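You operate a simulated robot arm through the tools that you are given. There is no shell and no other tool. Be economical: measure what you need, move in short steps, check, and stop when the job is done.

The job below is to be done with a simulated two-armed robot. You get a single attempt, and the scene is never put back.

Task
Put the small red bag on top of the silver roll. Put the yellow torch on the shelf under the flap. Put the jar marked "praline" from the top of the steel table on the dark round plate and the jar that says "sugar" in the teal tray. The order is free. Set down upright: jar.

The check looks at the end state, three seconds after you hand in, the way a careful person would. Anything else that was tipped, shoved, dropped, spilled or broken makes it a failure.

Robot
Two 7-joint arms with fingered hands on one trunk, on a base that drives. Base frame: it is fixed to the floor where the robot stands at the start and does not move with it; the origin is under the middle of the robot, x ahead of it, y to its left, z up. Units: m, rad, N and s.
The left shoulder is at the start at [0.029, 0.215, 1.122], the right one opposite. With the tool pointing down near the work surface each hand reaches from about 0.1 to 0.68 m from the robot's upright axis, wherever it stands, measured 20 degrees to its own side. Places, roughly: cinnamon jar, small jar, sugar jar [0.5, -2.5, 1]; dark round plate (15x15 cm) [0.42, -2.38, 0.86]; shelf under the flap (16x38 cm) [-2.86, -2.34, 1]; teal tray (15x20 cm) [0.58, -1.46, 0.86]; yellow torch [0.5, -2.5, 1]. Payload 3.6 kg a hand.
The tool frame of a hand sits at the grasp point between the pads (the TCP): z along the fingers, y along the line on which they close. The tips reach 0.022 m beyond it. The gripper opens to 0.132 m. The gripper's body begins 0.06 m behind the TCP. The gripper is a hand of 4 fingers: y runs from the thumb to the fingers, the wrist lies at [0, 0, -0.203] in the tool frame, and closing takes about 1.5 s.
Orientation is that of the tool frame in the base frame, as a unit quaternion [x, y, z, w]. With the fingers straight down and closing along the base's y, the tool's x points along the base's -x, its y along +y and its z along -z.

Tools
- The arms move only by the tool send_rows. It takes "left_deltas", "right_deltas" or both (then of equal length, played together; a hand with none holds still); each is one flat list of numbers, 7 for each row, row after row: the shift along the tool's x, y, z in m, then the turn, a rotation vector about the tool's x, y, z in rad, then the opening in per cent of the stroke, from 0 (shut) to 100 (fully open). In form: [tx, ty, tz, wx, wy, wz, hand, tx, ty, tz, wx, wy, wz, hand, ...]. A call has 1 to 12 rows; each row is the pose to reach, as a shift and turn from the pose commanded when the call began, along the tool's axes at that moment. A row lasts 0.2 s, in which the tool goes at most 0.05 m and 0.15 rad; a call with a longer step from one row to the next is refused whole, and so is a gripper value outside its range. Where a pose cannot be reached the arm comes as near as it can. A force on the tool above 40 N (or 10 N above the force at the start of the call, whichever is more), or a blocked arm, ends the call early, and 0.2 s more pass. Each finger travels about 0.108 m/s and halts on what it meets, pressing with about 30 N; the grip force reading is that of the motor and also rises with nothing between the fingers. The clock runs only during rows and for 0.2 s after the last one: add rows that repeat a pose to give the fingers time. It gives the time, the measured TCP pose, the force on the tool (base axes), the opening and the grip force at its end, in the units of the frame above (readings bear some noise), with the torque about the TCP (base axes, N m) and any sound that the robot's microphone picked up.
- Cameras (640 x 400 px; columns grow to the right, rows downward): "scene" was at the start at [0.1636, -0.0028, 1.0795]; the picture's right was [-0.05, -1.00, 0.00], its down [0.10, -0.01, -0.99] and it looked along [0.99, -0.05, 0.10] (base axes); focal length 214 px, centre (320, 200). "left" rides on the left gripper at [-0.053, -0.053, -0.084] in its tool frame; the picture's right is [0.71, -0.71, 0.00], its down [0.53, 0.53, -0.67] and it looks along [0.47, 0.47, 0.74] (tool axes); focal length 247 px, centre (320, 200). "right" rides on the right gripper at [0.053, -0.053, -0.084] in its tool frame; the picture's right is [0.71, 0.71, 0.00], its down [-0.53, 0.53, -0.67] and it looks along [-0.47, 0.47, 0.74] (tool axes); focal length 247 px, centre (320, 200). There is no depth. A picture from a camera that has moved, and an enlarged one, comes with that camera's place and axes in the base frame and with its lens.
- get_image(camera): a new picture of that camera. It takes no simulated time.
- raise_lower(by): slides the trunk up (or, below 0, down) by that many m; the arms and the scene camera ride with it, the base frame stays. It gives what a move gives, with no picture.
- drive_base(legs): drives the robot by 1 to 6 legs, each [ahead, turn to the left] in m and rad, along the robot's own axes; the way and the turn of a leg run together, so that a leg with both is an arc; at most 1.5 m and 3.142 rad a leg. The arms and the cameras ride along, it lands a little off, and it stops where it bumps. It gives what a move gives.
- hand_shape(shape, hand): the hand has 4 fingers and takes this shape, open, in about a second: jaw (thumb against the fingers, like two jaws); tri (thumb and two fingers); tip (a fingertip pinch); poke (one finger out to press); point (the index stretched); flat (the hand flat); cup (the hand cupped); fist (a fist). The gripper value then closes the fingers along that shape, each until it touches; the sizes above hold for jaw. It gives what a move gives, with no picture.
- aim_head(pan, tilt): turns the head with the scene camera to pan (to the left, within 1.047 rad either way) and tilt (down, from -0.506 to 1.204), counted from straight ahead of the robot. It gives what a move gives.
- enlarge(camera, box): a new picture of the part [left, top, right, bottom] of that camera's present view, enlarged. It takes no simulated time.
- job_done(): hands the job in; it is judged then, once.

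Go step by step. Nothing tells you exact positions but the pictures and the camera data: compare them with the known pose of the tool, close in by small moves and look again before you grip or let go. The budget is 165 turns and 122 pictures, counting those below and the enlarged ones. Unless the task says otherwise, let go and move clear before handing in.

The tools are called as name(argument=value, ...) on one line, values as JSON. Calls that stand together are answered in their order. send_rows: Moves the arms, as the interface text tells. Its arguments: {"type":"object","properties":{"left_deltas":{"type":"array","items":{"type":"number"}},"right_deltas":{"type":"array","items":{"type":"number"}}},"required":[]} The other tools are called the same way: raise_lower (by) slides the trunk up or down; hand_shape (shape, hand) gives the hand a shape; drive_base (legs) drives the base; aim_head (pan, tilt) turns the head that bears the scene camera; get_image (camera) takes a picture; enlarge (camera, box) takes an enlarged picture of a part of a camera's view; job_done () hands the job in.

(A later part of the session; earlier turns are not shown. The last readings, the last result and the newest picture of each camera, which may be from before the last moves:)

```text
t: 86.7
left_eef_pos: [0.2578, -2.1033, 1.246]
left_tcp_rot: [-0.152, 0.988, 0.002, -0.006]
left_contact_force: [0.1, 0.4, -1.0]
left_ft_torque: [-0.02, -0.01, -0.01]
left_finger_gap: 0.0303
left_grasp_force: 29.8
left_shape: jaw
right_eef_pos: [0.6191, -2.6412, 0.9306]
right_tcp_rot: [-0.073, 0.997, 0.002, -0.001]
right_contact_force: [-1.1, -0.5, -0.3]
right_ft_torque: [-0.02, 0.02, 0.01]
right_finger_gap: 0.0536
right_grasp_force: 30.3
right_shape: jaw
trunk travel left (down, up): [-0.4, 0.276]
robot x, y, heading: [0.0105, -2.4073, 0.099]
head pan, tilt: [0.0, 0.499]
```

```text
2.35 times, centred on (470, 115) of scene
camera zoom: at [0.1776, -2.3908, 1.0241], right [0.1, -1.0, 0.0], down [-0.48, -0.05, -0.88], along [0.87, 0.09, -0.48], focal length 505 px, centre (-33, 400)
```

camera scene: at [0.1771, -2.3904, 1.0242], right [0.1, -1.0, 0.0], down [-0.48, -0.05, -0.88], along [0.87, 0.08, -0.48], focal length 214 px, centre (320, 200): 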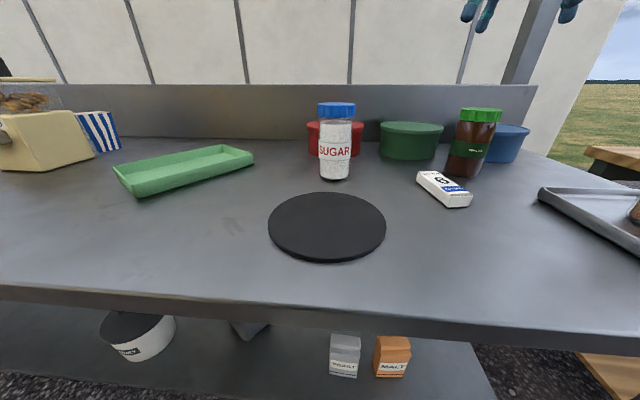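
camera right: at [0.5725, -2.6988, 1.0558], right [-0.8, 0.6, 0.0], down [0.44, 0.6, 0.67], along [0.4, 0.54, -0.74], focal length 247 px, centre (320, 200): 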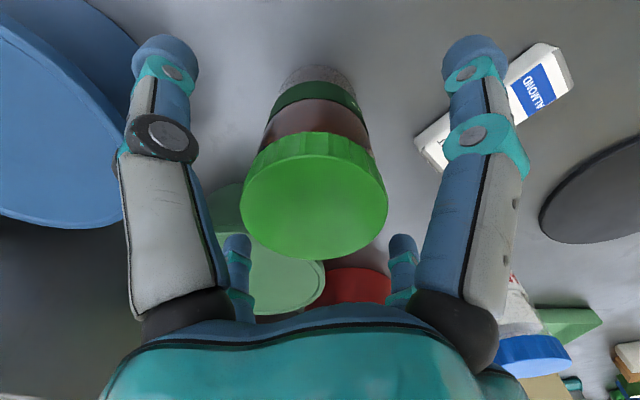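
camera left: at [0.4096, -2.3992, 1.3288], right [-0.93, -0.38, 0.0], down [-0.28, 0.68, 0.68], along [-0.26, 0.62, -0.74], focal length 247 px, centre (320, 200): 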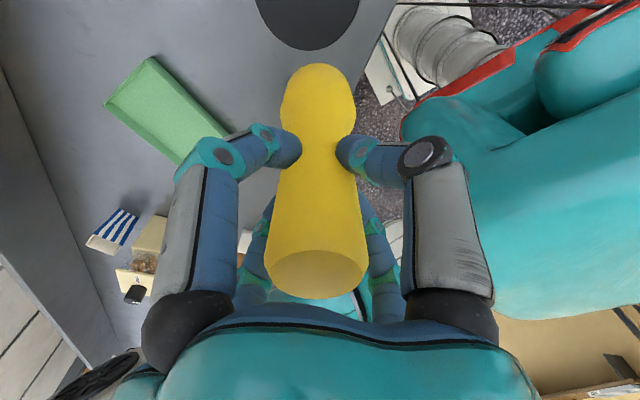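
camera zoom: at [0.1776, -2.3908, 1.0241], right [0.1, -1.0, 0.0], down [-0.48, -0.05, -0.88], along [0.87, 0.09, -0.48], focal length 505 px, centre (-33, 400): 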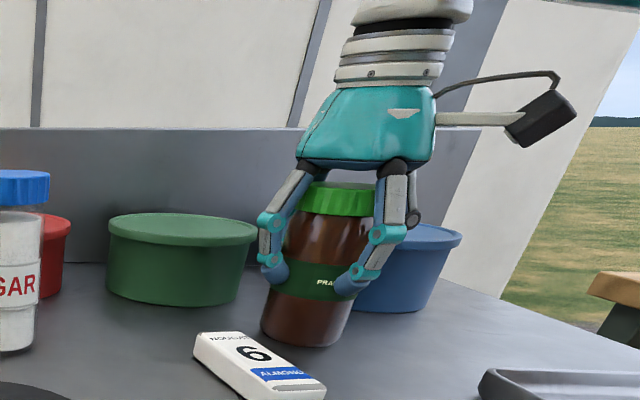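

The praline is gripped. I'll lift it and bring it back towards the plate's near right side.

send_rows(right_deltas=[0, 0, -0.03, 0, 0, 0, 0, 0, 0, -0.07, 0, 0, 0, 0, 0, 0, -0.11, 0, 0, 0, 0, 0, 0, -0.15, 0, 0, 0, 0, 0.03, 0.028, -0.15, 0, 0, 0, 0, 0.06, 0.056, -0.15, 0, 0, 0, 0, 0.09, 0.084, -0.15, 0, 0, 0, 0, 0.12, 0.112, -0.15, 0, 0, 0, 0, 0.15, 0.14, -0.15, 0, 0, 0, 0, 0.176, 0.168, -0.15, 0, 0, 0, 0, 0.176, 0.168, -0.15, 0, 0, 0, 0])

drive_base(legs=[[0, 0.3]])

get_image(camera="scene")

get_image(camera="right")

```text
t: 89.1
left_eef_pos: [0.2574, -2.102, 1.247]
left_tcp_rot: [-0.152, 0.988, 0.002, -0.004]
left_contact_force: [-0.3, -0.6, -1.9]
left_ft_torque: [0.02, 0.0, -0.04]
left_finger_gap: 0.0303
left_grasp_force: 29.3
left_shape: jaw
right_eef_pos: [0.4205, -2.499, 1.0821]
right_tcp_rot: [-0.072, 0.997, 0.001, 0.0]
right_contact_force: [0.1, -0.9, -4.1]
right_ft_torque: [0.03, 0.0, -0.02]
right_finger_gap: 0.0536
right_grasp_force: 29.9
right_shape: jaw
trunk travel left (down, up): [-0.4, 0.276]
robot x, y, heading: [0.0127, -2.4088, 0.102]
head pan, tilt: [0.0, 0.499]
```

```text
t: 90.5
left_eef_pos: [0.1527, -2.0433, 1.2457]
left_tcp_rot: [-0.301, 0.954, 0.001, -0.006]
left_contact_force: [-0.2, 0.6, -1.6]
left_ft_torque: [-0.01, 0.02, 0.01]
left_finger_gap: 0.0301
left_grasp_force: 29.6
left_shape: jaw
right_eef_pos: [0.4263, -2.3731, 1.0796]
right_tcp_rot: [-0.224, 0.975, 0.001, 0.001]
right_contact_force: [0.3, 0.3, -4.1]
right_ft_torque: [0.04, 0.01, 0.04]
right_finger_gap: 0.0535
right_grasp_force: 30.4
right_shape: jaw
trunk travel left (down, up): [-0.4, 0.276]
robot x, y, heading: [0.0083, -2.4194, 0.396]
head pan, tilt: [0.0, 0.499]
```

```text
60 pictures are left
camera scene: at [0.1684, -2.3557, 1.024], right [0.39, -0.92, 0.0], down [-0.44, -0.19, -0.88], along [0.81, 0.34, -0.48], focal length 214 px, centre (320, 200)
```

scene: 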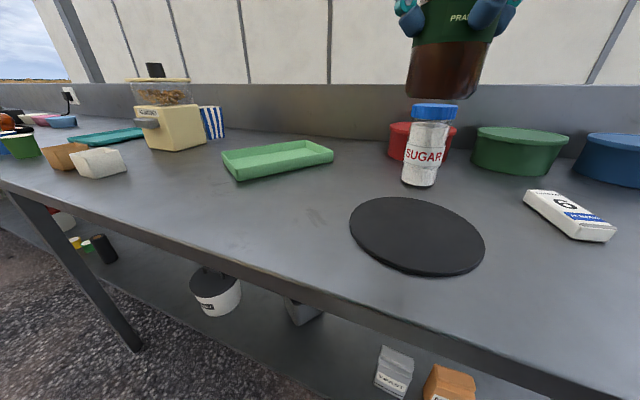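

```text
59 pictures are left
camera right: at [0.401, -2.4427, 1.1659], right [-0.94, 0.33, 0.0], down [0.25, 0.7, 0.67], along [0.22, 0.63, -0.74], focal length 247 px, centre (320, 200)
```

right: 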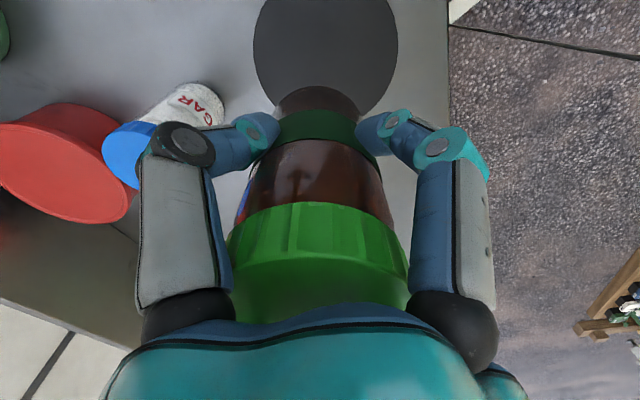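

The jar is above the plate, whose centre is at about (0.411, -2.381). I'll shift 1.5 cm back and lower to just above it.

send_rows(right_deltas=[0.0166, 0, 0.03, 0, 0, 0, 0, 0.0166, 0, 0.07, 0, 0, 0, 0, 0.0166, 0, 0.11, 0, 0, 0, 0, 0.0166, 0, 0.13, 0, 0, 0, 0, 0.0166, 0, 0.13, 0, 0, 0, 0])

get_image(camera="scene")

```text
t: 91.7
left_eef_pos: [0.1527, -2.0437, 1.2474]
left_tcp_rot: [-0.299, 0.954, 0.002, -0.004]
left_contact_force: [-0.7, -0.2, -1.8]
left_ft_torque: [-0.01, 0.02, -0.01]
left_finger_gap: 0.0303
left_grasp_force: 30.2
left_shape: jaw
right_eef_pos: [0.4101, -2.3797, 0.9511]
right_tcp_rot: [-0.222, 0.975, 0.0, 0.0]
right_contact_force: [-0.8, -0.3, -3.3]
right_ft_torque: [-0.02, 0.02, 0.01]
right_finger_gap: 0.0537
right_grasp_force: 29.7
right_shape: jaw
trunk travel left (down, up): [-0.4, 0.276]
robot x, y, heading: [0.0131, -2.4253, 0.397]
head pan, tilt: [0.0, 0.499]
```

```text
58 pictures are left
camera scene: at [0.1675, -2.3562, 1.0242], right [0.39, -0.92, 0.0], down [-0.44, -0.19, -0.88], along [0.81, 0.34, -0.48], focal length 214 px, centre (320, 200)
```

scene: 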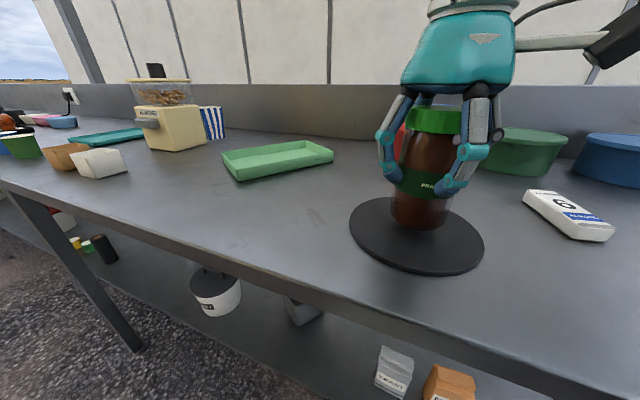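

Centred over the plate. Lowering gently to touch.

send_rows(right_deltas=[0, 0, 0.005, 0, 0, 0, 0, 0, 0, 0.009, 0, 0, 0, 0, 0, 0, 0.012, 0, 0, 0, 0, 0, 0, 0.014, 0, 0, 0, 0, 0, 0, 0.014, 0, 0, 0, 0])

```text
t: 92.9
left_eef_pos: [0.1522, -2.0439, 1.2469]
left_tcp_rot: [-0.3, 0.954, 0.001, -0.005]
left_contact_force: [-0.4, -0.5, -2.3]
left_ft_torque: [-0.01, 0.01, -0.02]
left_finger_gap: 0.0303
left_grasp_force: 30.1
left_shape: jaw
right_eef_pos: [0.4101, -2.3806, 0.9384]
right_tcp_rot: [-0.223, 0.975, 0.002, -0.001]
right_contact_force: [0.5, 0.0, -3.2]
right_ft_torque: [0.02, 0.02, 0.03]
right_finger_gap: 0.0533
right_grasp_force: 29.7
right_shape: jaw
trunk travel left (down, up): [-0.4, 0.276]
robot x, y, heading: [0.0144, -2.4201, 0.397]
head pan, tilt: [0.0, 0.499]
```

send_rows(right_deltas=[0, 0, 0.002, 0, 0, 0, 0, 0, 0, 0.004, 0, 0, 0, 0, 0, 0, 0.006, 0, 0, 0, 0])

enlarge(camera="scene", box=[340, 90, 500, 290])

```text
t: 93.7
left_eef_pos: [0.1508, -2.0445, 1.2477]
left_tcp_rot: [-0.3, 0.954, 0.001, -0.004]
left_contact_force: [0.2, 0.1, -2.6]
left_ft_torque: [0.02, -0.01, 0.01]
left_finger_gap: 0.0306
left_grasp_force: 29.9
left_shape: jaw
right_eef_pos: [0.4109, -2.3793, 0.9355]
right_tcp_rot: [-0.223, 0.975, 0.002, 0.003]
right_contact_force: [0.7, -0.6, 25.1]
right_ft_torque: [-0.15, -0.01, 0.01]
right_finger_gap: 0.0536
right_grasp_force: 29.6
right_shape: jaw
trunk travel left (down, up): [-0.4, 0.276]
robot x, y, heading: [0.0106, -2.4252, 0.397]
head pan, tilt: [0.0, 0.499]
```

```text
2.00 times, centred on (420, 190) of scene
camera zoom: at [0.1661, -2.3564, 1.0248], right [0.39, -0.92, 0.0], down [-0.44, -0.19, -0.88], along [0.81, 0.34, -0.48], focal length 429 px, centre (120, 220)
```

zoom: 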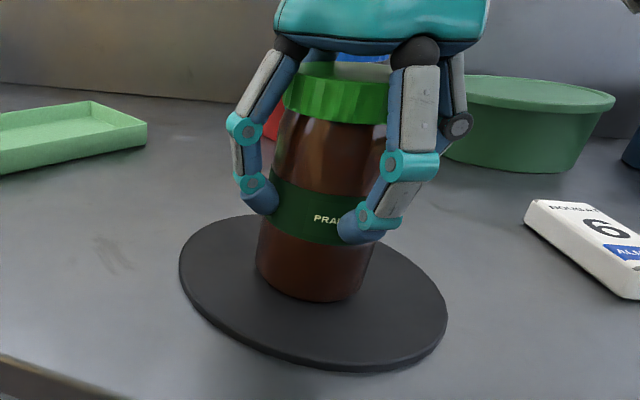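

Contact is made and the jar sits upright on the plate. I'll ease off 2–3 mm, release, and rise.

send_rows(right_deltas=[0, 0, -0.002, 0, 0, 0, 0, 0, 0, -0.003, 0, 0, 0, 30, 0, 0, -0.003, 0, 0, 0, 45, 0, 0, -0.003, 0, 0, 0, 60, 0, 0, -0.003, 0, 0, 0, 80, 0, 0, -0.003, 0, 0, 0, 100, 0, 0, -0.003, 0, 0, 0, 100, 0, 0, -0.003, 0, 0, 0, 100, 0, 0, -0.04, 0, 0, 0, 100, 0, 0, -0.08, 0, 0, 0, 100, 0, 0, -0.12, 0, 0, 0, 100, 0, 0, -0.16, 0, 0, 0, 100])

get_image(camera="right")

get_image(camera="scene")

```text
t: 96.3
left_eef_pos: [0.1506, -2.0438, 1.2463]
left_tcp_rot: [-0.3, 0.954, 0.0, -0.004]
left_contact_force: [-0.1, -0.4, -1.8]
left_ft_torque: [-0.03, 0.02, 0.0]
left_finger_gap: 0.0303
left_grasp_force: 30.0
left_shape: jaw
right_eef_pos: [0.4101, -2.3801, 1.0938]
right_tcp_rot: [-0.223, 0.975, 0.0, 0.0]
right_contact_force: [-0.8, 0.0, 0.1]
right_ft_torque: [0.02, 0.02, 0.04]
right_finger_gap: 0.1317
right_grasp_force: 0.1
right_shape: jaw
trunk travel left (down, up): [-0.4, 0.276]
robot x, y, heading: [0.0114, -2.4218, 0.397]
head pan, tilt: [0.0, 0.499]
```

```text
56 pictures are left
camera right: at [0.3849, -2.4504, 1.178], right [-0.94, 0.33, 0.0], down [0.24, 0.7, 0.67], along [0.22, 0.63, -0.74], focal length 247 px, centre (320, 200)
```

right: 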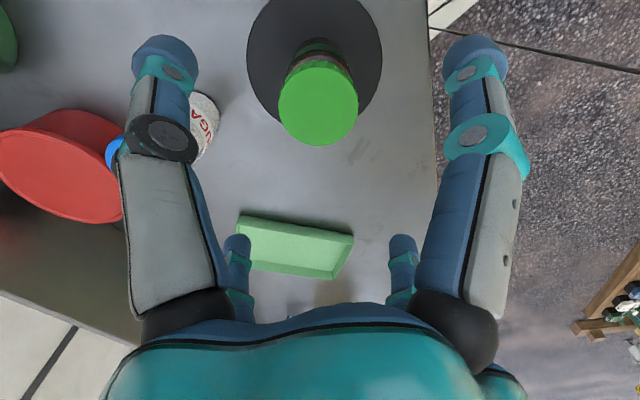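

```text
55 pictures are left
camera scene: at [0.167, -2.356, 1.0242], right [0.39, -0.92, 0.0], down [-0.44, -0.19, -0.88], along [0.81, 0.34, -0.48], focal length 214 px, centre (320, 200)
```

scene: 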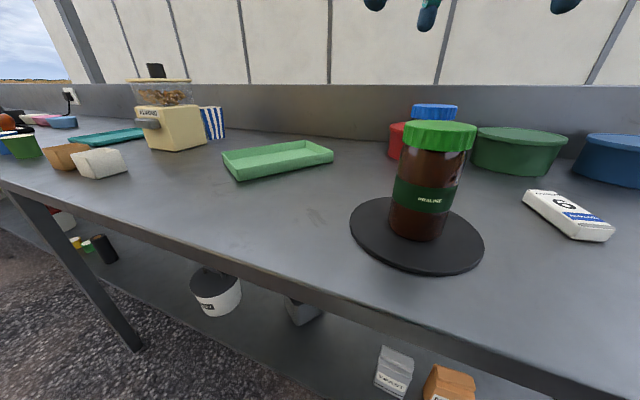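

The praline is placed. Next I'll move the right hand over the sugar jar at about (0.578, -2.379), turning its yaw to zero to keep clear of the red tub behind.

send_rows(right_deltas=[0, 0, -0.03, 0, 0, 0.1, 100, -0.03, -0.014, -0.03, 0, 0, 0.2, 100, -0.06, -0.029, -0.03, 0, 0, 0.3, 100, -0.09, -0.043, -0.03, 0, 0, 0.4, 100, -0.12, -0.057, -0.03, 0, 0, 0.45, 100, -0.151, -0.072, -0.03, 0, 0, 0.45, 100, -0.151, -0.072, -0.03, 0, 0, 0.45, 100])

get_image(camera="right")

get_image(camera="scene")

```text
t: 97.9
left_eef_pos: [0.1513, -2.0441, 1.2474]
left_tcp_rot: [-0.3, 0.954, 0.001, -0.005]
left_contact_force: [0.1, -0.1, -1.4]
left_ft_torque: [-0.03, -0.04, -0.05]
left_finger_gap: 0.0301
left_grasp_force: 29.7
left_shape: jaw
right_eef_pos: [0.5768, -2.3802, 1.1222]
right_tcp_rot: [-0.001, 1.0, 0.0, 0.001]
right_contact_force: [0.8, -0.2, -0.2]
right_ft_torque: [0.02, -0.04, 0.0]
right_finger_gap: 0.1315
right_grasp_force: 0.0
right_shape: jaw
trunk travel left (down, up): [-0.4, 0.276]
robot x, y, heading: [0.0124, -2.4221, 0.399]
head pan, tilt: [0.0, 0.499]
```

```text
54 pictures are left
camera right: at [0.5232, -2.4321, 1.2069], right [-0.71, 0.71, 0.0], down [0.53, 0.53, 0.67], along [0.47, 0.47, -0.74], focal length 247 px, centre (320, 200)
```

right: 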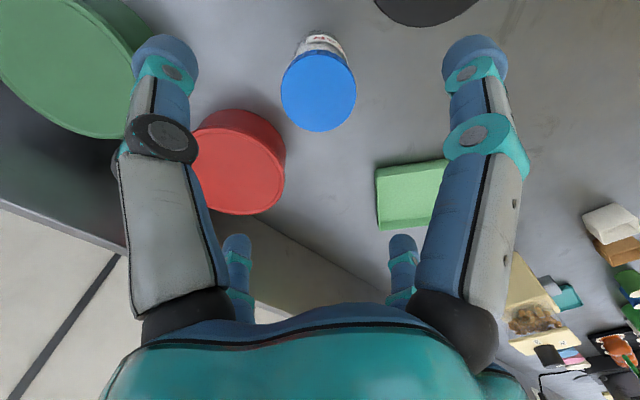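

```text
53 pictures are left
camera scene: at [0.1671, -2.3562, 1.0242], right [0.39, -0.92, 0.0], down [-0.44, -0.19, -0.88], along [0.81, 0.34, -0.48], focal length 214 px, centre (320, 200)
```

scene: 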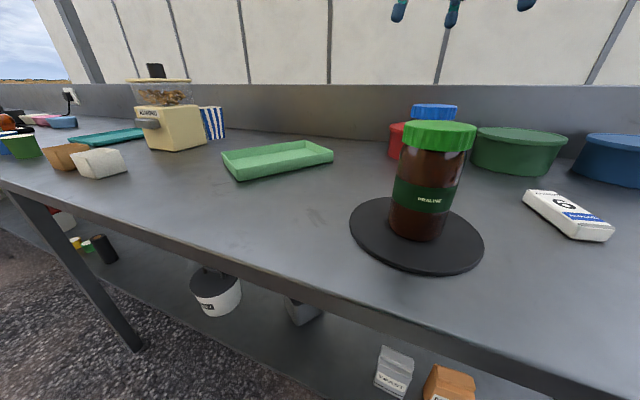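

The lid is at (0.575, -2.383), well aligned. Descending in two stages and gripping.

send_rows(right_deltas=[0.001, -0.003, 0.04, 0, 0, 0, 100, 0.001, -0.003, 0.08, 0, 0, 0, 100, 0.001, -0.003, 0.12, 0, 0, 0, 100, 0.001, -0.003, 0.15, 0, 0, 0, 100, 0.001, -0.003, 0.172, 0, 0, 0, 100, 0.001, -0.003, 0.172, 0, 0, 0, 100])

get_image(camera="right")

get_image(camera="scene")

```text
t: 99.3
left_eef_pos: [0.1506, -2.0448, 1.2464]
left_tcp_rot: [-0.3, 0.954, 0.001, -0.004]
left_contact_force: [-1.0, 0.5, -1.5]
left_ft_torque: [0.01, -0.02, 0.01]
left_finger_gap: 0.0302
left_grasp_force: 29.7
left_shape: jaw
right_eef_pos: [0.5772, -2.3821, 0.9509]
right_tcp_rot: [-0.001, 1.0, 0.0, 0.0]
right_contact_force: [-0.5, 0.1, -0.1]
right_ft_torque: [-0.02, 0.02, 0.01]
right_finger_gap: 0.1319
right_grasp_force: 0.0
right_shape: jaw
trunk travel left (down, up): [-0.4, 0.276]
robot x, y, heading: [0.0152, -2.4261, 0.402]
head pan, tilt: [0.0, 0.499]
```

```text
52 pictures are left
camera right: at [0.5222, -2.4346, 1.0353], right [-0.71, 0.71, 0.0], down [0.53, 0.53, 0.67], along [0.47, 0.47, -0.74], focal length 247 px, centre (320, 200)
```

right: 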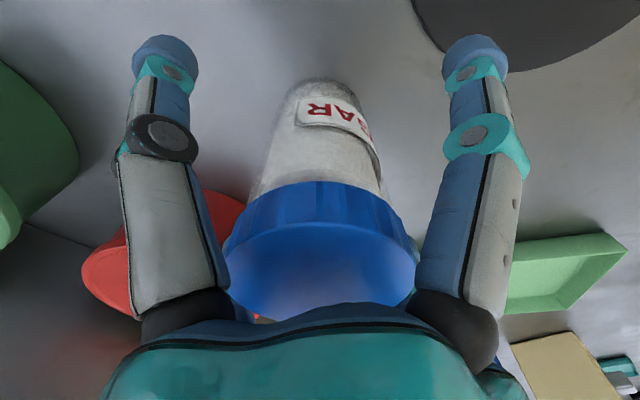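

```text
51 pictures are left
camera scene: at [0.1673, -2.3561, 1.0242], right [0.39, -0.92, 0.0], down [-0.44, -0.19, -0.88], along [0.81, 0.34, -0.48], focal length 214 px, centre (320, 200)
```

scene: 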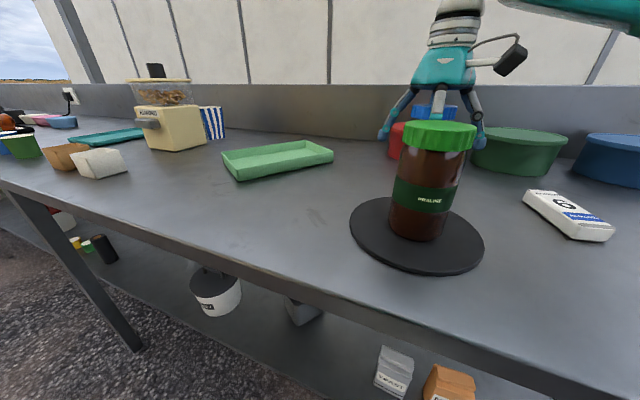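

Good. Closing on the sugar jar.

send_rows(right_deltas=[0, 0, 0.004, 0, 0, 0, 80, 0, 0, 0.004, 0, 0, 0, 60, 0, 0, 0.004, 0, 0, 0, 45, 0, 0, 0.004, 0, 0, 0, 30, 0, 0, 0.004, 0, 0, 0, 15, 0, 0, 0.004, 0, 0, 0, 0, 0, 0, 0.004, 0, 0, 0, 0, 0, 0, 0.004, 0, 0, 0, 0, 0, 0, 0.004, 0, 0, 0, 0])

get_image(camera="right")

```text
t: 101.3
left_eef_pos: [0.1513, -2.0438, 1.2457]
left_tcp_rot: [-0.3, 0.954, 0.001, -0.005]
left_contact_force: [1.6, -0.2, -2.4]
left_ft_torque: [0.01, -0.04, 0.02]
left_finger_gap: 0.0303
left_grasp_force: 29.8
left_shape: jaw
right_eef_pos: [0.5768, -2.3821, 0.946]
right_tcp_rot: [0.001, 1.0, 0.001, 0.001]
right_contact_force: [0.1, 1.4, -0.3]
right_ft_torque: [0.03, -0.03, 0.04]
right_finger_gap: 0.0533
right_grasp_force: 29.8
right_shape: jaw
trunk travel left (down, up): [-0.4, 0.276]
robot x, y, heading: [0.0132, -2.4218, 0.398]
head pan, tilt: [0.0, 0.499]
```

```text
50 pictures are left
camera right: at [0.5228, -2.4345, 1.031], right [-0.71, 0.71, 0.0], down [0.53, 0.53, 0.67], along [0.47, 0.47, -0.74], focal length 247 px, centre (320, 200)
```

right: 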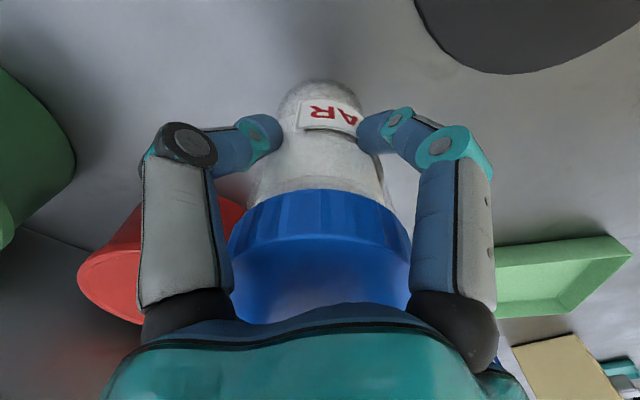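

Gripped; the jar bottom is about 0.086 below the TCP. I'll lift it high and retract, then raise the trunk for driving.

send_rows(right_deltas=[0, 0, -0.03, 0, 0, 0, 0, 0, 0, -0.07, 0, 0, 0, 0, 0, 0, -0.11, 0, 0, 0, 0, 0, 0, -0.15, 0, 0, 0, 0, 0, 0, -0.19, 0, 0, 0, 0, 0.04, -0.015, -0.21, 0, 0, 0, 0, 0.08, -0.03, -0.21, 0, 0, 0, 0, 0.12, -0.045, -0.21, 0, 0, 0, 0, 0.16, -0.06, -0.21, 0, 0, 0, 0, 0.2, -0.08, -0.21, 0, 0, 0, 0, 0.24, -0.09, -0.21, 0, 0, 0, 0, 0.26, -0.1, -0.21, 0, 0, 0, 0])

raise_lower(by=0.15)

get_image(camera="scene")

```text
t: 103.9
left_eef_pos: [0.1513, -2.0441, 1.2463]
left_tcp_rot: [-0.3, 0.954, 0.002, -0.005]
left_contact_force: [-0.2, -1.5, -2.3]
left_ft_torque: [0.01, 0.0, 0.01]
left_finger_gap: 0.0304
left_grasp_force: 30.5
left_shape: jaw
right_eef_pos: [0.3161, -2.4831, 1.1564]
right_tcp_rot: [0.001, 1.0, 0.001, 0.001]
right_contact_force: [0.0, -0.9, -2.8]
right_ft_torque: [0.01, -0.01, 0.03]
right_finger_gap: 0.053
right_grasp_force: 30.0
right_shape: jaw
trunk travel left (down, up): [-0.4, 0.276]
robot x, y, heading: [0.0172, -2.4207, 0.396]
head pan, tilt: [0.0, 0.499]
```

```text
t: 105.6
left_eef_pos: [0.1524, -2.0432, 1.3961]
left_tcp_rot: [-0.3, 0.954, 0.002, -0.005]
left_contact_force: [0.0, 0.0, -1.9]
left_ft_torque: [0.01, 0.03, 0.02]
left_finger_gap: 0.0302
left_grasp_force: 30.8
left_shape: jaw
right_eef_pos: [0.3178, -2.4827, 1.3063]
right_tcp_rot: [-0.001, 1.0, 0.0, 0.0]
right_contact_force: [0.2, 0.3, -2.9]
right_ft_torque: [-0.01, -0.04, 0.0]
right_finger_gap: 0.0531
right_grasp_force: 30.1
right_shape: jaw
trunk travel left (down, up): [-0.55, 0.126]
robot x, y, heading: [0.0109, -2.4248, 0.404]
head pan, tilt: [0.0, 0.499]
```

```text
49 pictures are left
camera scene: at [0.1665, -2.3565, 1.1765], right [0.39, -0.92, 0.0], down [-0.44, -0.19, -0.88], along [0.81, 0.34, -0.48], focal length 214 px, centre (320, 200)
```

scene: 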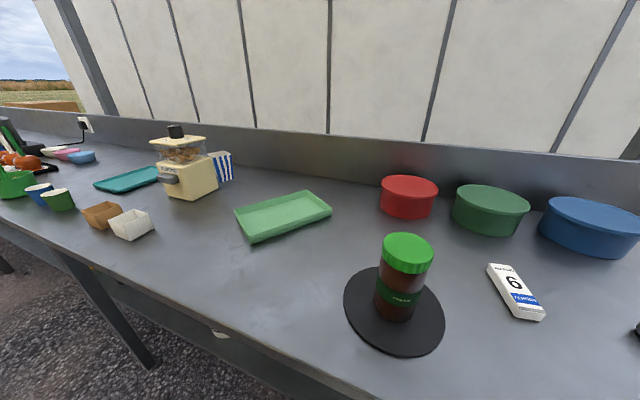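

I'll drive back, along the counter to the teal tray, and face it.

drive_base(legs=[[-0.15, 0], [0, 1.05], [1.1, 0]])

```text
t: 108.9
left_eef_pos: [-0.2833, -2.1088, 1.3976]
left_tcp_rot: [-0.63, 0.777, 0.0, -0.003]
left_contact_force: [-0.8, -0.6, -1.7]
left_ft_torque: [0.05, -0.04, 0.02]
left_finger_gap: 0.0303
left_grasp_force: 29.6
left_shape: jaw
right_eef_pos: [0.137, -2.3146, 1.3066]
right_tcp_rot: [-0.37, 0.929, -0.001, 0.001]
right_contact_force: [-0.1, 0.5, -2.0]
right_ft_torque: [-0.04, 0.0, -0.01]
right_finger_gap: 0.0528
right_grasp_force: 30.1
right_shape: jaw
trunk travel left (down, up): [-0.55, 0.126]
robot x, y, heading: [-0.098, -2.4978, 1.172]
head pan, tilt: [0.0, 0.499]
stopped in leg 2: the robot was blocked; the commanded pose is now the measured one
```

The turn stopped early again. Continuing.

drive_base(legs=[[0, 0.35], [1.1, 0]])

```text
t: 115.6
left_eef_pos: [-0.3388, -1.0899, 1.3971]
left_tcp_rot: [0.754, -0.657, 0.001, 0.004]
left_contact_force: [-0.1, -0.5, -2.9]
left_ft_torque: [-0.01, -0.02, -0.01]
left_finger_gap: 0.0305
left_grasp_force: 30.1
left_shape: jaw
right_eef_pos: [0.1261, -1.1429, 1.3066]
right_tcp_rot: [-0.523, 0.852, -0.001, 0.0]
right_contact_force: [0.6, -0.8, -3.3]
right_ft_torque: [0.0, -0.01, -0.03]
right_finger_gap: 0.0524
right_grasp_force: 29.7
right_shape: jaw
trunk travel left (down, up): [-0.55, 0.126]
robot x, y, heading: [-0.0374, -1.3917, 1.517]
head pan, tilt: [0.0, 0.499]
```

drive_base(legs=[[0, -1.35]])

get_image(camera="scene")

```text
t: 118.8
left_eef_pos: [0.1369, -0.9953, 1.3981]
left_tcp_rot: [-0.256, 0.967, 0.003, -0.004]
left_contact_force: [0.6, -0.1, -1.4]
left_ft_torque: [0.01, 0.01, 0.0]
left_finger_gap: 0.0302
left_grasp_force: 30.2
left_shape: jaw
right_eef_pos: [0.2614, -1.4492, 1.3072]
right_tcp_rot: [0.045, 0.999, 0.003, 0.0]
right_contact_force: [0.4, -0.9, -2.1]
right_ft_torque: [0.0, 0.01, -0.03]
right_finger_gap: 0.0524
right_grasp_force: 30.0
right_shape: jaw
trunk travel left (down, up): [-0.55, 0.126]
robot x, y, heading: [-0.0495, -1.3444, 0.295]
head pan, tilt: [0.0, 0.499]
stopped in leg 1: the robot was blocked; the commanded pose is now the measured one
```

```text
48 pictures are left
camera scene: at [0.114, -1.2974, 1.1765], right [0.29, -0.96, 0.0], down [-0.46, -0.14, -0.88], along [0.84, 0.25, -0.48], focal length 214 px, centre (320, 200)
```

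scene: 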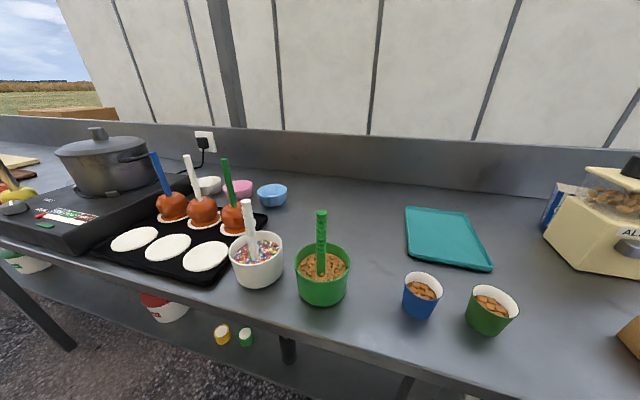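

The teal tray is centred at about (0.571, -1.46). I'll move the sugar jar over it at height, then partway down.

send_rows(right_deltas=[-0.044, 0.002, 0, 0, 0, 0, 0, -0.088, 0.005, 0, 0, 0, 0, 0, -0.132, 0.007, 0, 0, 0, 0, 0, -0.176, 0.01, 0, 0, 0, 0, 0, -0.22, 0.012, 0.02, 0, 0, 0, 0, -0.264, 0.014, 0.04, 0, 0, 0, 0, -0.308, 0.016, 0.06, 0, 0, 0, 0, -0.31, 0.017, 0.1, 0, 0, 0, 0, -0.31, 0.017, 0.15, 0, 0, 0, 0, -0.31, 0.017, 0.2, 0, 0, 0, 0, -0.31, 0.017, 0.25, 0, 0, 0, 0, -0.31, 0.017, 0.28, 0, 0, 0, 0])

get_image(camera="scene")

get_image(camera="right")

```text
t: 121.4
left_eef_pos: [0.135, -0.9919, 1.399]
left_tcp_rot: [-0.256, 0.967, 0.002, -0.005]
left_contact_force: [0.1, 0.0, -1.9]
left_ft_torque: [0.03, 0.02, 0.01]
left_finger_gap: 0.0303
left_grasp_force: 29.7
left_shape: jaw
right_eef_pos: [0.5705, -1.4533, 1.0288]
right_tcp_rot: [0.044, 0.999, 0.001, 0.0]
right_contact_force: [0.3, 0.3, -2.1]
right_ft_torque: [0.03, 0.01, 0.02]
right_finger_gap: 0.0524
right_grasp_force: 29.5
right_shape: jaw
trunk travel left (down, up): [-0.55, 0.126]
robot x, y, heading: [-0.0469, -1.3483, 0.291]
head pan, tilt: [0.0, 0.499]
```

```text
47 pictures are left
camera scene: at [0.113, -1.2942, 1.1765], right [0.29, -0.96, 0.0], down [-0.46, -0.14, -0.88], along [0.84, 0.25, -0.48], focal length 214 px, centre (320, 200)
```

scene: 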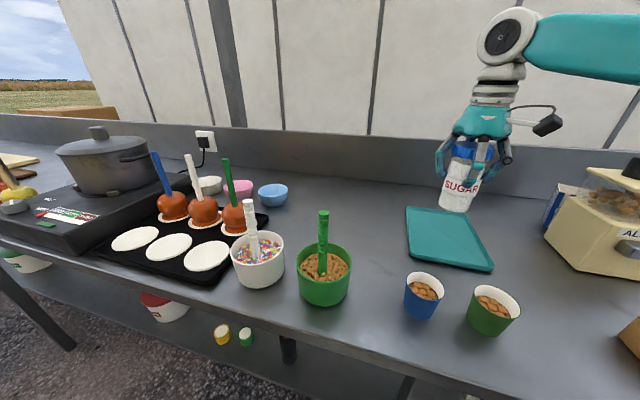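

```text
46 pictures are left
camera right: at [0.511, -1.5012, 1.113], right [-0.64, 0.77, 0.0], down [0.57, 0.48, 0.67], along [0.51, 0.43, -0.74], focal length 247 px, centre (320, 200)
```

right: 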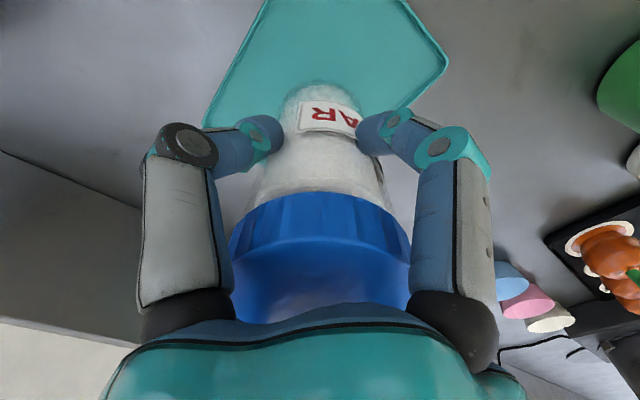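

The jar is over the tray's centre. Lowering to just above, then gently.

send_rows(right_deltas=[-0.004, 0, 0.03, 0, 0, 0, 0, -0.004, 0, 0.06, 0, 0, 0, 0, -0.004, 0, 0.066, 0, 0, 0, 0, -0.004, 0, 0.07, 0, 0, 0, 0, -0.004, 0, 0.073, 0, 0, 0, 0, -0.004, 0, 0.075, 0, 0, 0, 0])

enlarge(camera="scene", box=[380, 120, 540, 280])

```text
t: 122.8
left_eef_pos: [0.1336, -0.9919, 1.3982]
left_tcp_rot: [-0.256, 0.967, 0.001, -0.005]
left_contact_force: [0.1, -0.5, -2.5]
left_ft_torque: [0.0, 0.02, 0.0]
left_finger_gap: 0.0301
left_grasp_force: 29.8
left_shape: jaw
right_eef_pos: [0.5748, -1.4551, 0.9526]
right_tcp_rot: [0.043, 0.999, 0.001, 0.001]
right_contact_force: [0.4, -0.1, -2.6]
right_ft_torque: [0.0, 0.01, -0.02]
right_finger_gap: 0.0523
right_grasp_force: 29.8
right_shape: jaw
trunk travel left (down, up): [-0.55, 0.126]
robot x, y, heading: [-0.0439, -1.3472, 0.288]
head pan, tilt: [0.0, 0.499]
```

```text
2.50 times, centred on (460, 200) of scene
camera zoom: at [0.1128, -1.2942, 1.1766], right [0.29, -0.96, 0.0], down [-0.46, -0.14, -0.88], along [0.84, 0.25, -0.48], focal length 536 px, centre (-30, 200)
```

zoom: 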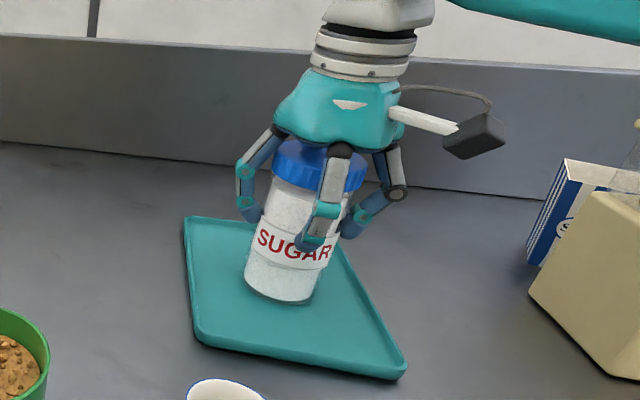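

Well inside the tray and upright. Lowering in millimetres until contact.

send_rows(right_deltas=[0, 0, 0.002, 0, 0, 0, 0, 0, 0, 0.004, 0, 0, 0, 0, 0, 0, 0.005, 0, 0, 0, 0])

```text
t: 123.6
left_eef_pos: [0.1348, -0.992, 1.3984]
left_tcp_rot: [-0.257, 0.967, 0.001, -0.005]
left_contact_force: [0.0, -0.7, -1.3]
left_ft_torque: [-0.01, 0.02, 0.0]
left_finger_gap: 0.0303
left_grasp_force: 30.2
left_shape: jaw
right_eef_pos: [0.5746, -1.4535, 0.9495]
right_tcp_rot: [0.044, 0.999, 0.001, 0.002]
right_contact_force: [-0.5, -1.0, 4.6]
right_ft_torque: [-0.08, 0.02, -0.02]
right_finger_gap: 0.0522
right_grasp_force: 30.6
right_shape: jaw
trunk travel left (down, up): [-0.55, 0.126]
robot x, y, heading: [-0.0463, -1.3415, 0.291]
head pan, tilt: [0.0, 0.499]
```

Light contact is made. Releasing and rising.

send_rows(right_deltas=[0, 0, 0, 0, 0, 0, 30, 0, 0, 0, 0, 0, 0, 45, 0, 0, 0, 0, 0, 0, 60, 0, 0, 0, 0, 0, 0, 80, 0, 0, 0, 0, 0, 0, 100, 0, 0, 0, 0, 0, 0, 100, 0, 0, 0, 0, 0, 0, 100, 0, 0, -0.04, 0, 0, 0, 100, 0, 0, -0.09, 0, 0, 0, 100, 0, 0, -0.14, 0, 0, 0, 100, 0, 0, -0.19, 0, 0, 0, 100, 0, 0, -0.24, 0, 0, 0, 100])

get_image(camera="scene")

```text
t: 126.2
left_eef_pos: [0.1338, -0.992, 1.3982]
left_tcp_rot: [-0.257, 0.967, 0.0, -0.003]
left_contact_force: [-0.1, -1.2, -2.7]
left_ft_torque: [-0.01, -0.02, 0.0]
left_finger_gap: 0.0301
left_grasp_force: 29.6
left_shape: jaw
right_eef_pos: [0.5742, -1.4548, 1.191]
right_tcp_rot: [0.044, 0.999, 0.001, 0.0]
right_contact_force: [-0.4, 0.2, 0.0]
right_ft_torque: [0.03, -0.03, -0.03]
right_finger_gap: 0.1318
right_grasp_force: 0.2
right_shape: jaw
trunk travel left (down, up): [-0.55, 0.126]
robot x, y, heading: [-0.0505, -1.3439, 0.29]
head pan, tilt: [0.0, 0.499]
```

```text
44 pictures are left
camera scene: at [0.1117, -1.2939, 1.1767], right [0.29, -0.96, 0.0], down [-0.46, -0.14, -0.88], along [0.84, 0.25, -0.48], focal length 214 px, centre (320, 200)
```

scene: 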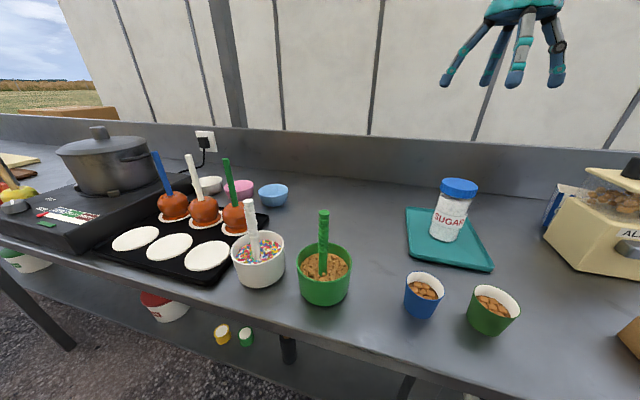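

Sugar is placed. I'll retract the right hand, back away, and turn towards the hut to find the shelf under the flap.

send_rows(right_deltas=[0.04, 0, -0.02, 0, 0, 0, 100, 0.08, 0, -0.04, 0, 0, 0, 100, 0.12, 0, -0.06, 0, 0, 0, 100, 0.16, 0, -0.08, 0, 0, 0, 100, 0.2, 0, -0.1, 0, 0, 0, 100, 0.24, 0, -0.12, 0, 0, 0, 100, 0.28, 0, -0.12, 0, 0, 0, 100, 0.32, 0, -0.12, 0, 0, 0, 100])

drive_base(legs=[[-0.25, 0], [0, -2.0]])

aim_head(pan=-0.9, tilt=0.2)

get_image(camera="scene")

```text
t: 128.0
left_eef_pos: [0.1339, -0.9911, 1.3988]
left_tcp_rot: [-0.256, 0.967, 0.001, -0.004]
left_contact_force: [-0.5, -0.3, -2.0]
left_ft_torque: [-0.02, 0.01, -0.01]
left_finger_gap: 0.0302
left_grasp_force: 30.0
left_shape: jaw
right_eef_pos: [0.2545, -1.4248, 1.3098]
right_tcp_rot: [0.045, 0.999, 0.0, 0.0]
right_contact_force: [0.1, -0.2, -0.1]
right_ft_torque: [-0.01, -0.01, 0.0]
right_finger_gap: 0.1319
right_grasp_force: 0.1
right_shape: jaw
trunk travel left (down, up): [-0.55, 0.126]
robot x, y, heading: [-0.0461, -1.3442, 0.291]
head pan, tilt: [0.0, 0.499]
```

```text
t: 132.9
left_eef_pos: [0.0983, -1.5075, 1.3993]
left_tcp_rot: [0.388, 0.922, 0.005, -0.003]
left_contact_force: [-1.4, -1.2, -2.4]
left_ft_torque: [0.05, -0.04, -0.01]
left_finger_gap: 0.0302
left_grasp_force: 29.7
left_shape: jaw
right_eef_pos: [-0.2897, -1.7335, 1.3087]
right_tcp_rot: [0.646, 0.763, 0.002, 0.002]
right_contact_force: [-0.8, -0.3, -0.2]
right_ft_torque: [0.0, -0.06, 0.0]
right_finger_gap: 0.1317
right_grasp_force: 0.0
right_shape: jaw
trunk travel left (down, up): [-0.55, 0.126]
robot x, y, heading: [-0.2436, -1.3896, -1.059]
head pan, tilt: [0.0, 0.499]
stopped in leg 2: the robot was blocked; the commanded pose is now the measured one
```

```text
t: 134.1
left_eef_pos: [0.1036, -1.5041, 1.3983]
left_tcp_rot: [0.388, 0.922, 0.003, -0.004]
left_contact_force: [0.2, -0.7, -2.6]
left_ft_torque: [0.02, 0.03, 0.0]
left_finger_gap: 0.0299
left_grasp_force: 29.6
left_shape: jaw
right_eef_pos: [-0.2869, -1.7284, 1.3083]
right_tcp_rot: [0.646, 0.764, 0.001, 0.002]
right_contact_force: [-0.5, -0.9, 0.5]
right_ft_torque: [0.0, 0.0, 0.02]
right_finger_gap: 0.132
right_grasp_force: 0.0
right_shape: jaw
trunk travel left (down, up): [-0.55, 0.126]
robot x, y, heading: [-0.2443, -1.3883, -1.059]
head pan, tilt: [-0.901, 0.201]
```

```text
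43 pictures are left
camera scene: at [-0.2418, -1.54, 1.2044], right [-0.93, 0.38, 0.0], down [0.07, 0.19, -0.98], along [-0.37, -0.91, -0.2], focal length 214 px, centre (320, 200)
```

scene: 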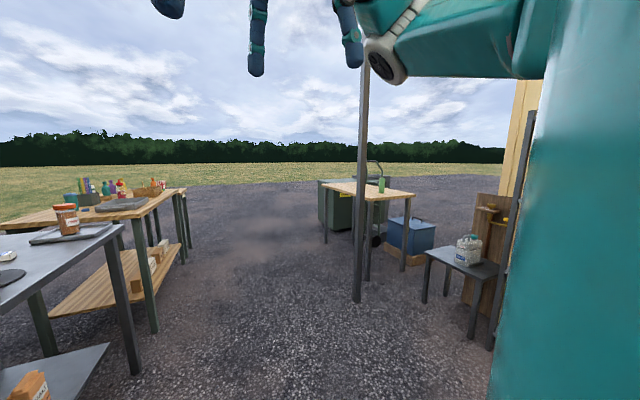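

Turning further right to view the hut.

drive_base(legs=[[0, -1.2]])

aim_head(pan=-0.3, tilt=0.15)

get_image(camera="scene")

```text
t: 137.1
left_eef_pos: [-0.1894, -1.748, 1.4002]
left_tcp_rot: [0.811, 0.584, 0.006, 0.001]
left_contact_force: [0.2, 0.3, -2.2]
left_ft_torque: [-0.02, -0.01, 0.0]
left_finger_gap: 0.0298
left_grasp_force: 29.9
left_shape: jaw
right_eef_pos: [-0.5687, -1.5035, 1.3101]
right_tcp_rot: [0.949, 0.316, 0.001, 0.003]
right_contact_force: [-0.8, 0.2, 0.1]
right_ft_torque: [-0.04, 0.0, -0.02]
right_finger_gap: 0.1322
right_grasp_force: 0.2
right_shape: jaw
trunk travel left (down, up): [-0.55, 0.126]
robot x, y, heading: [-0.2068, -1.4108, -2.189]
head pan, tilt: [-0.901, 0.201]
stopped in leg 1: the robot was blocked; the commanded pose is now the measured one
```

```text
t: 138.1
left_eef_pos: [-0.1867, -1.7495, 1.3998]
left_tcp_rot: [0.811, 0.585, 0.005, -0.001]
left_contact_force: [-0.8, 0.4, -0.7]
left_ft_torque: [-0.02, 0.0, 0.01]
left_finger_gap: 0.03
left_grasp_force: 30.3
left_shape: jaw
right_eef_pos: [-0.5651, -1.5062, 1.3103]
right_tcp_rot: [0.949, 0.317, -0.001, 0.001]
right_contact_force: [0.7, 0.8, 0.9]
right_ft_torque: [0.0, -0.02, 0.0]
right_finger_gap: 0.1322
right_grasp_force: 0.0
right_shape: jaw
trunk travel left (down, up): [-0.55, 0.126]
robot x, y, heading: [-0.2057, -1.4073, -2.184]
head pan, tilt: [-0.3, 0.15]
```

```text
42 pictures are left
camera scene: at [-0.3245, -1.5275, 1.209], right [-0.61, 0.8, 0.0], down [0.12, 0.09, -0.99], along [-0.79, -0.6, -0.15], focal length 214 px, centre (320, 200)
```

scene: 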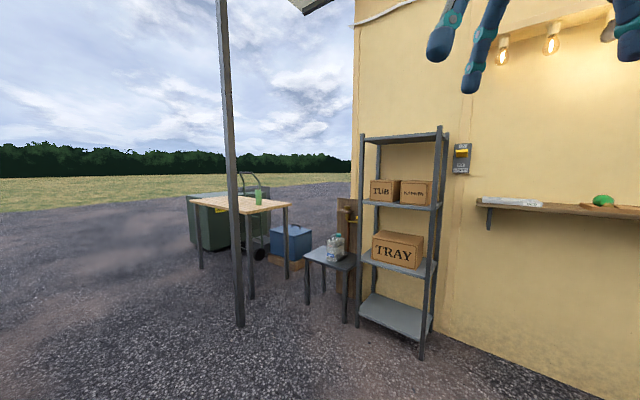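

The shelf location (-2.86, -2.34) must be on the hut's far (-y) face, round the corner. I'll enlarge to judge the route between the tables, post and bins.

enlarge(camera="scene", box=[170, 150, 400, 340])

```text
2.11 times, centred on (285, 245) of scene
camera zoom: at [-0.3245, -1.5275, 1.209], right [-0.61, 0.8, 0.0], down [0.12, 0.09, -0.99], along [-0.79, -0.6, -0.15], focal length 452 px, centre (394, 105)
```

zoom: 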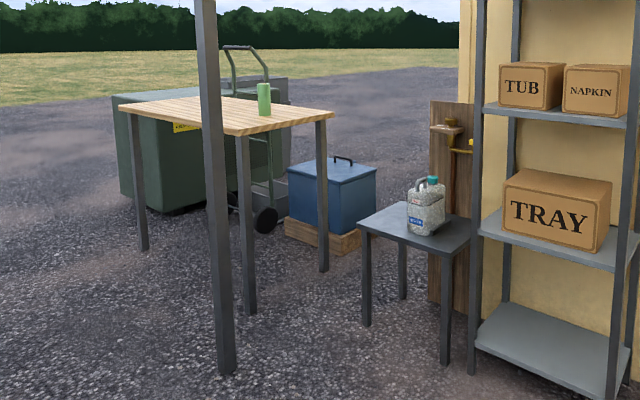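

The gap between the small table and the wooden table is only about 0.46 m, so I'll take the wide route south around the bins. First leg goes south between the posts and the tables.

drive_base(legs=[[0, 0.5], [1.5, 0]])

aim_head(pan=-0.9, tilt=0.2)

get_image(camera="scene")

```text
t: 147.0
left_eef_pos: [-0.2085, -3.1863, 1.3997]
left_tcp_rot: [0.643, 0.766, 0.005, -0.002]
left_contact_force: [0.0, -0.8, -2.9]
left_ft_torque: [-0.01, 0.01, 0.01]
left_finger_gap: 0.0297
left_grasp_force: 29.8
left_shape: jaw
right_eef_pos: [-0.6586, -3.1516, 1.3107]
right_tcp_rot: [0.842, 0.54, 0.0, 0.001]
right_contact_force: [1.2, 0.3, -0.1]
right_ft_torque: [-0.04, 0.01, 0.02]
right_finger_gap: 0.1318
right_grasp_force: 0.1
right_shape: jaw
trunk travel left (down, up): [-0.55, 0.126]
robot x, y, heading: [-0.3885, -2.8966, -1.695]
head pan, tilt: [-0.3, 0.15]
```

```text
t: 148.0
left_eef_pos: [-0.2092, -3.1858, 1.4009]
left_tcp_rot: [0.643, 0.766, 0.005, -0.002]
left_contact_force: [0.3, -0.2, -1.9]
left_ft_torque: [0.01, 0.01, 0.0]
left_finger_gap: 0.0301
left_grasp_force: 29.7
left_shape: jaw
right_eef_pos: [-0.6572, -3.1517, 1.3109]
right_tcp_rot: [0.842, 0.54, 0.0, 0.001]
right_contact_force: [0.3, -0.4, -0.5]
right_ft_torque: [0.0, 0.01, -0.02]
right_finger_gap: 0.1321
right_grasp_force: 0.1
right_shape: jaw
trunk travel left (down, up): [-0.55, 0.126]
robot x, y, heading: [-0.3877, -2.8956, -1.693]
head pan, tilt: [-0.901, 0.201]
```

```text
40 pictures are left
camera scene: at [-0.4774, -3.0197, 1.2044], right [-0.52, 0.85, 0.0], down [0.17, 0.1, -0.98], along [-0.84, -0.51, -0.2], focal length 214 px, centre (320, 200)
```

scene: 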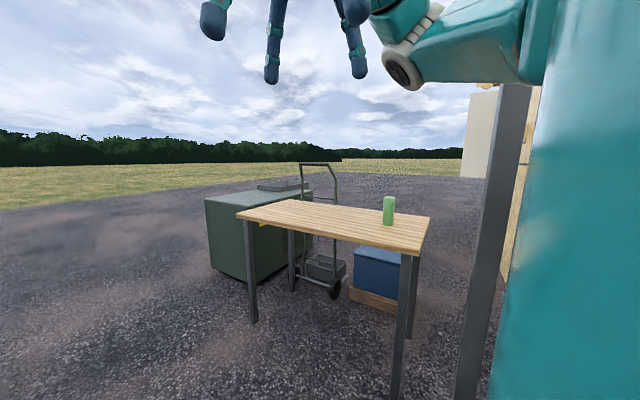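

The dumpster spans about y -4.5 to -5.1, so I'll round it with ample margin.

drive_base(legs=[[1.5, 0], [0, -0.3], [1.5, 0]])

aim_head(pan=-0.9, tilt=0.2)

get_image(camera="scene")

```text
t: 163.4
left_eef_pos: [-1.1129, -6.0842, 1.4006]
left_tcp_rot: [0.751, 0.66, 0.005, -0.001]
left_contact_force: [0.2, 0.7, -1.9]
left_ft_torque: [0.04, 0.02, 0.01]
left_finger_gap: 0.0298
left_grasp_force: 29.9
left_shape: jaw
right_eef_pos: [-1.5324, -5.9169, 1.3109]
right_tcp_rot: [0.914, 0.407, 0.001, 0.0]
right_contact_force: [-0.4, 1.1, -0.2]
right_ft_torque: [-0.01, 0.04, 0.03]
right_finger_gap: 0.132
right_grasp_force: 0.1
right_shape: jaw
trunk travel left (down, up): [-0.55, 0.126]
robot x, y, heading: [-1.1955, -5.7541, -1.994]
head pan, tilt: [-0.901, 0.201]
```

```text
t: 164.0
left_eef_pos: [-1.1142, -6.0852, 1.4011]
left_tcp_rot: [0.752, 0.659, 0.005, -0.001]
left_contact_force: [0.0, 0.2, -2.8]
left_ft_torque: [0.02, 0.02, 0.01]
left_finger_gap: 0.0301
left_grasp_force: 29.9
left_shape: jaw
right_eef_pos: [-1.531, -5.9182, 1.3118]
right_tcp_rot: [0.914, 0.406, 0.0, 0.001]
right_contact_force: [0.8, -0.1, 0.2]
right_ft_torque: [0.01, 0.02, 0.01]
right_finger_gap: 0.1316
right_grasp_force: 0.0
right_shape: jaw
trunk travel left (down, up): [-0.55, 0.126]
robot x, y, heading: [-1.1963, -5.7544, -1.997]
head pan, tilt: [-0.901, 0.201]
```

```text
39 pictures are left
camera scene: at [-1.3217, -5.8451, 1.2043], right [-0.24, 0.97, 0.0], down [0.19, 0.05, -0.98], along [-0.95, -0.24, -0.2], focal length 214 px, centre (320, 200)
```

scene: 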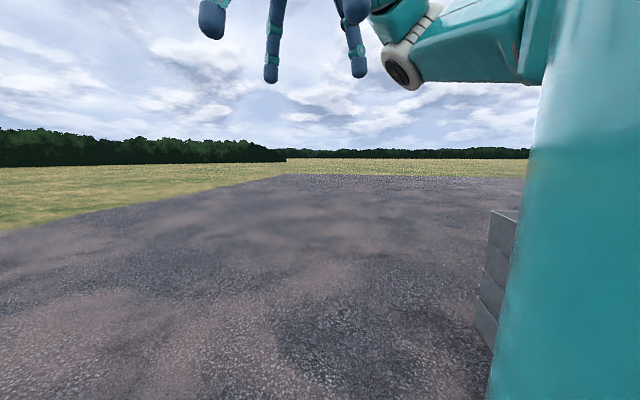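

Open ground ahead. Heading west past the dumpster's back, then turning north.

drive_base(legs=[[0, -1.1], [1.5, 0], [0.9, 0]])

aim_head(pan=-1.0, tilt=0.2)

get_image(camera="scene")

```text
t: 166.7
left_eef_pos: [-1.4187, -6.0185, 1.402]
left_tcp_rot: [0.969, 0.249, 0.005, 0.003]
left_contact_force: [-0.1, 0.5, -2.1]
left_ft_torque: [0.0, -0.01, 0.02]
left_finger_gap: 0.03
left_grasp_force: 29.8
left_shape: jaw
right_eef_pos: [-1.5317, -5.5831, 1.3118]
right_tcp_rot: [0.999, -0.052, -0.001, 0.003]
right_contact_force: [0.5, 0.1, 0.2]
right_ft_torque: [-0.02, 0.02, 0.0]
right_finger_gap: 0.132
right_grasp_force: 0.0
right_shape: jaw
trunk travel left (down, up): [-0.55, 0.126]
robot x, y, heading: [-1.1933, -5.7909, -2.956]
head pan, tilt: [-0.901, 0.201]
stopped in leg 1: the robot was blocked; the commanded pose is now the measured one
```

```text
t: 167.3
left_eef_pos: [-1.4175, -6.023, 1.4021]
left_tcp_rot: [0.969, 0.249, 0.006, 0.0]
left_contact_force: [0.6, -0.5, -1.7]
left_ft_torque: [0.02, 0.01, 0.0]
left_finger_gap: 0.03
left_grasp_force: 29.8
left_shape: jaw
right_eef_pos: [-1.5302, -5.5859, 1.3128]
right_tcp_rot: [0.999, -0.049, -0.001, 0.001]
right_contact_force: [-0.3, 0.2, 0.2]
right_ft_torque: [0.03, 0.01, -0.03]
right_finger_gap: 0.1323
right_grasp_force: 0.1
right_shape: jaw
trunk travel left (down, up): [-0.55, 0.126]
robot x, y, heading: [-1.192, -5.7897, -2.958]
head pan, tilt: [-1.0, 0.201]
```

```text
38 pictures are left
camera scene: at [-1.3332, -5.7376, 1.2044], right [0.73, 0.69, 0.0], down [0.14, -0.14, -0.98], along [-0.67, 0.71, -0.2], focal length 214 px, centre (320, 200)
```

scene: 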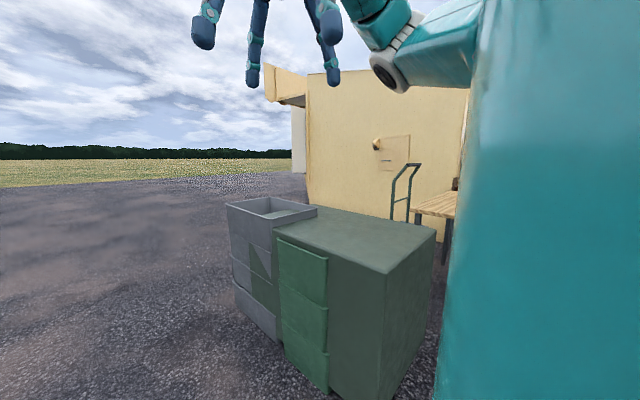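

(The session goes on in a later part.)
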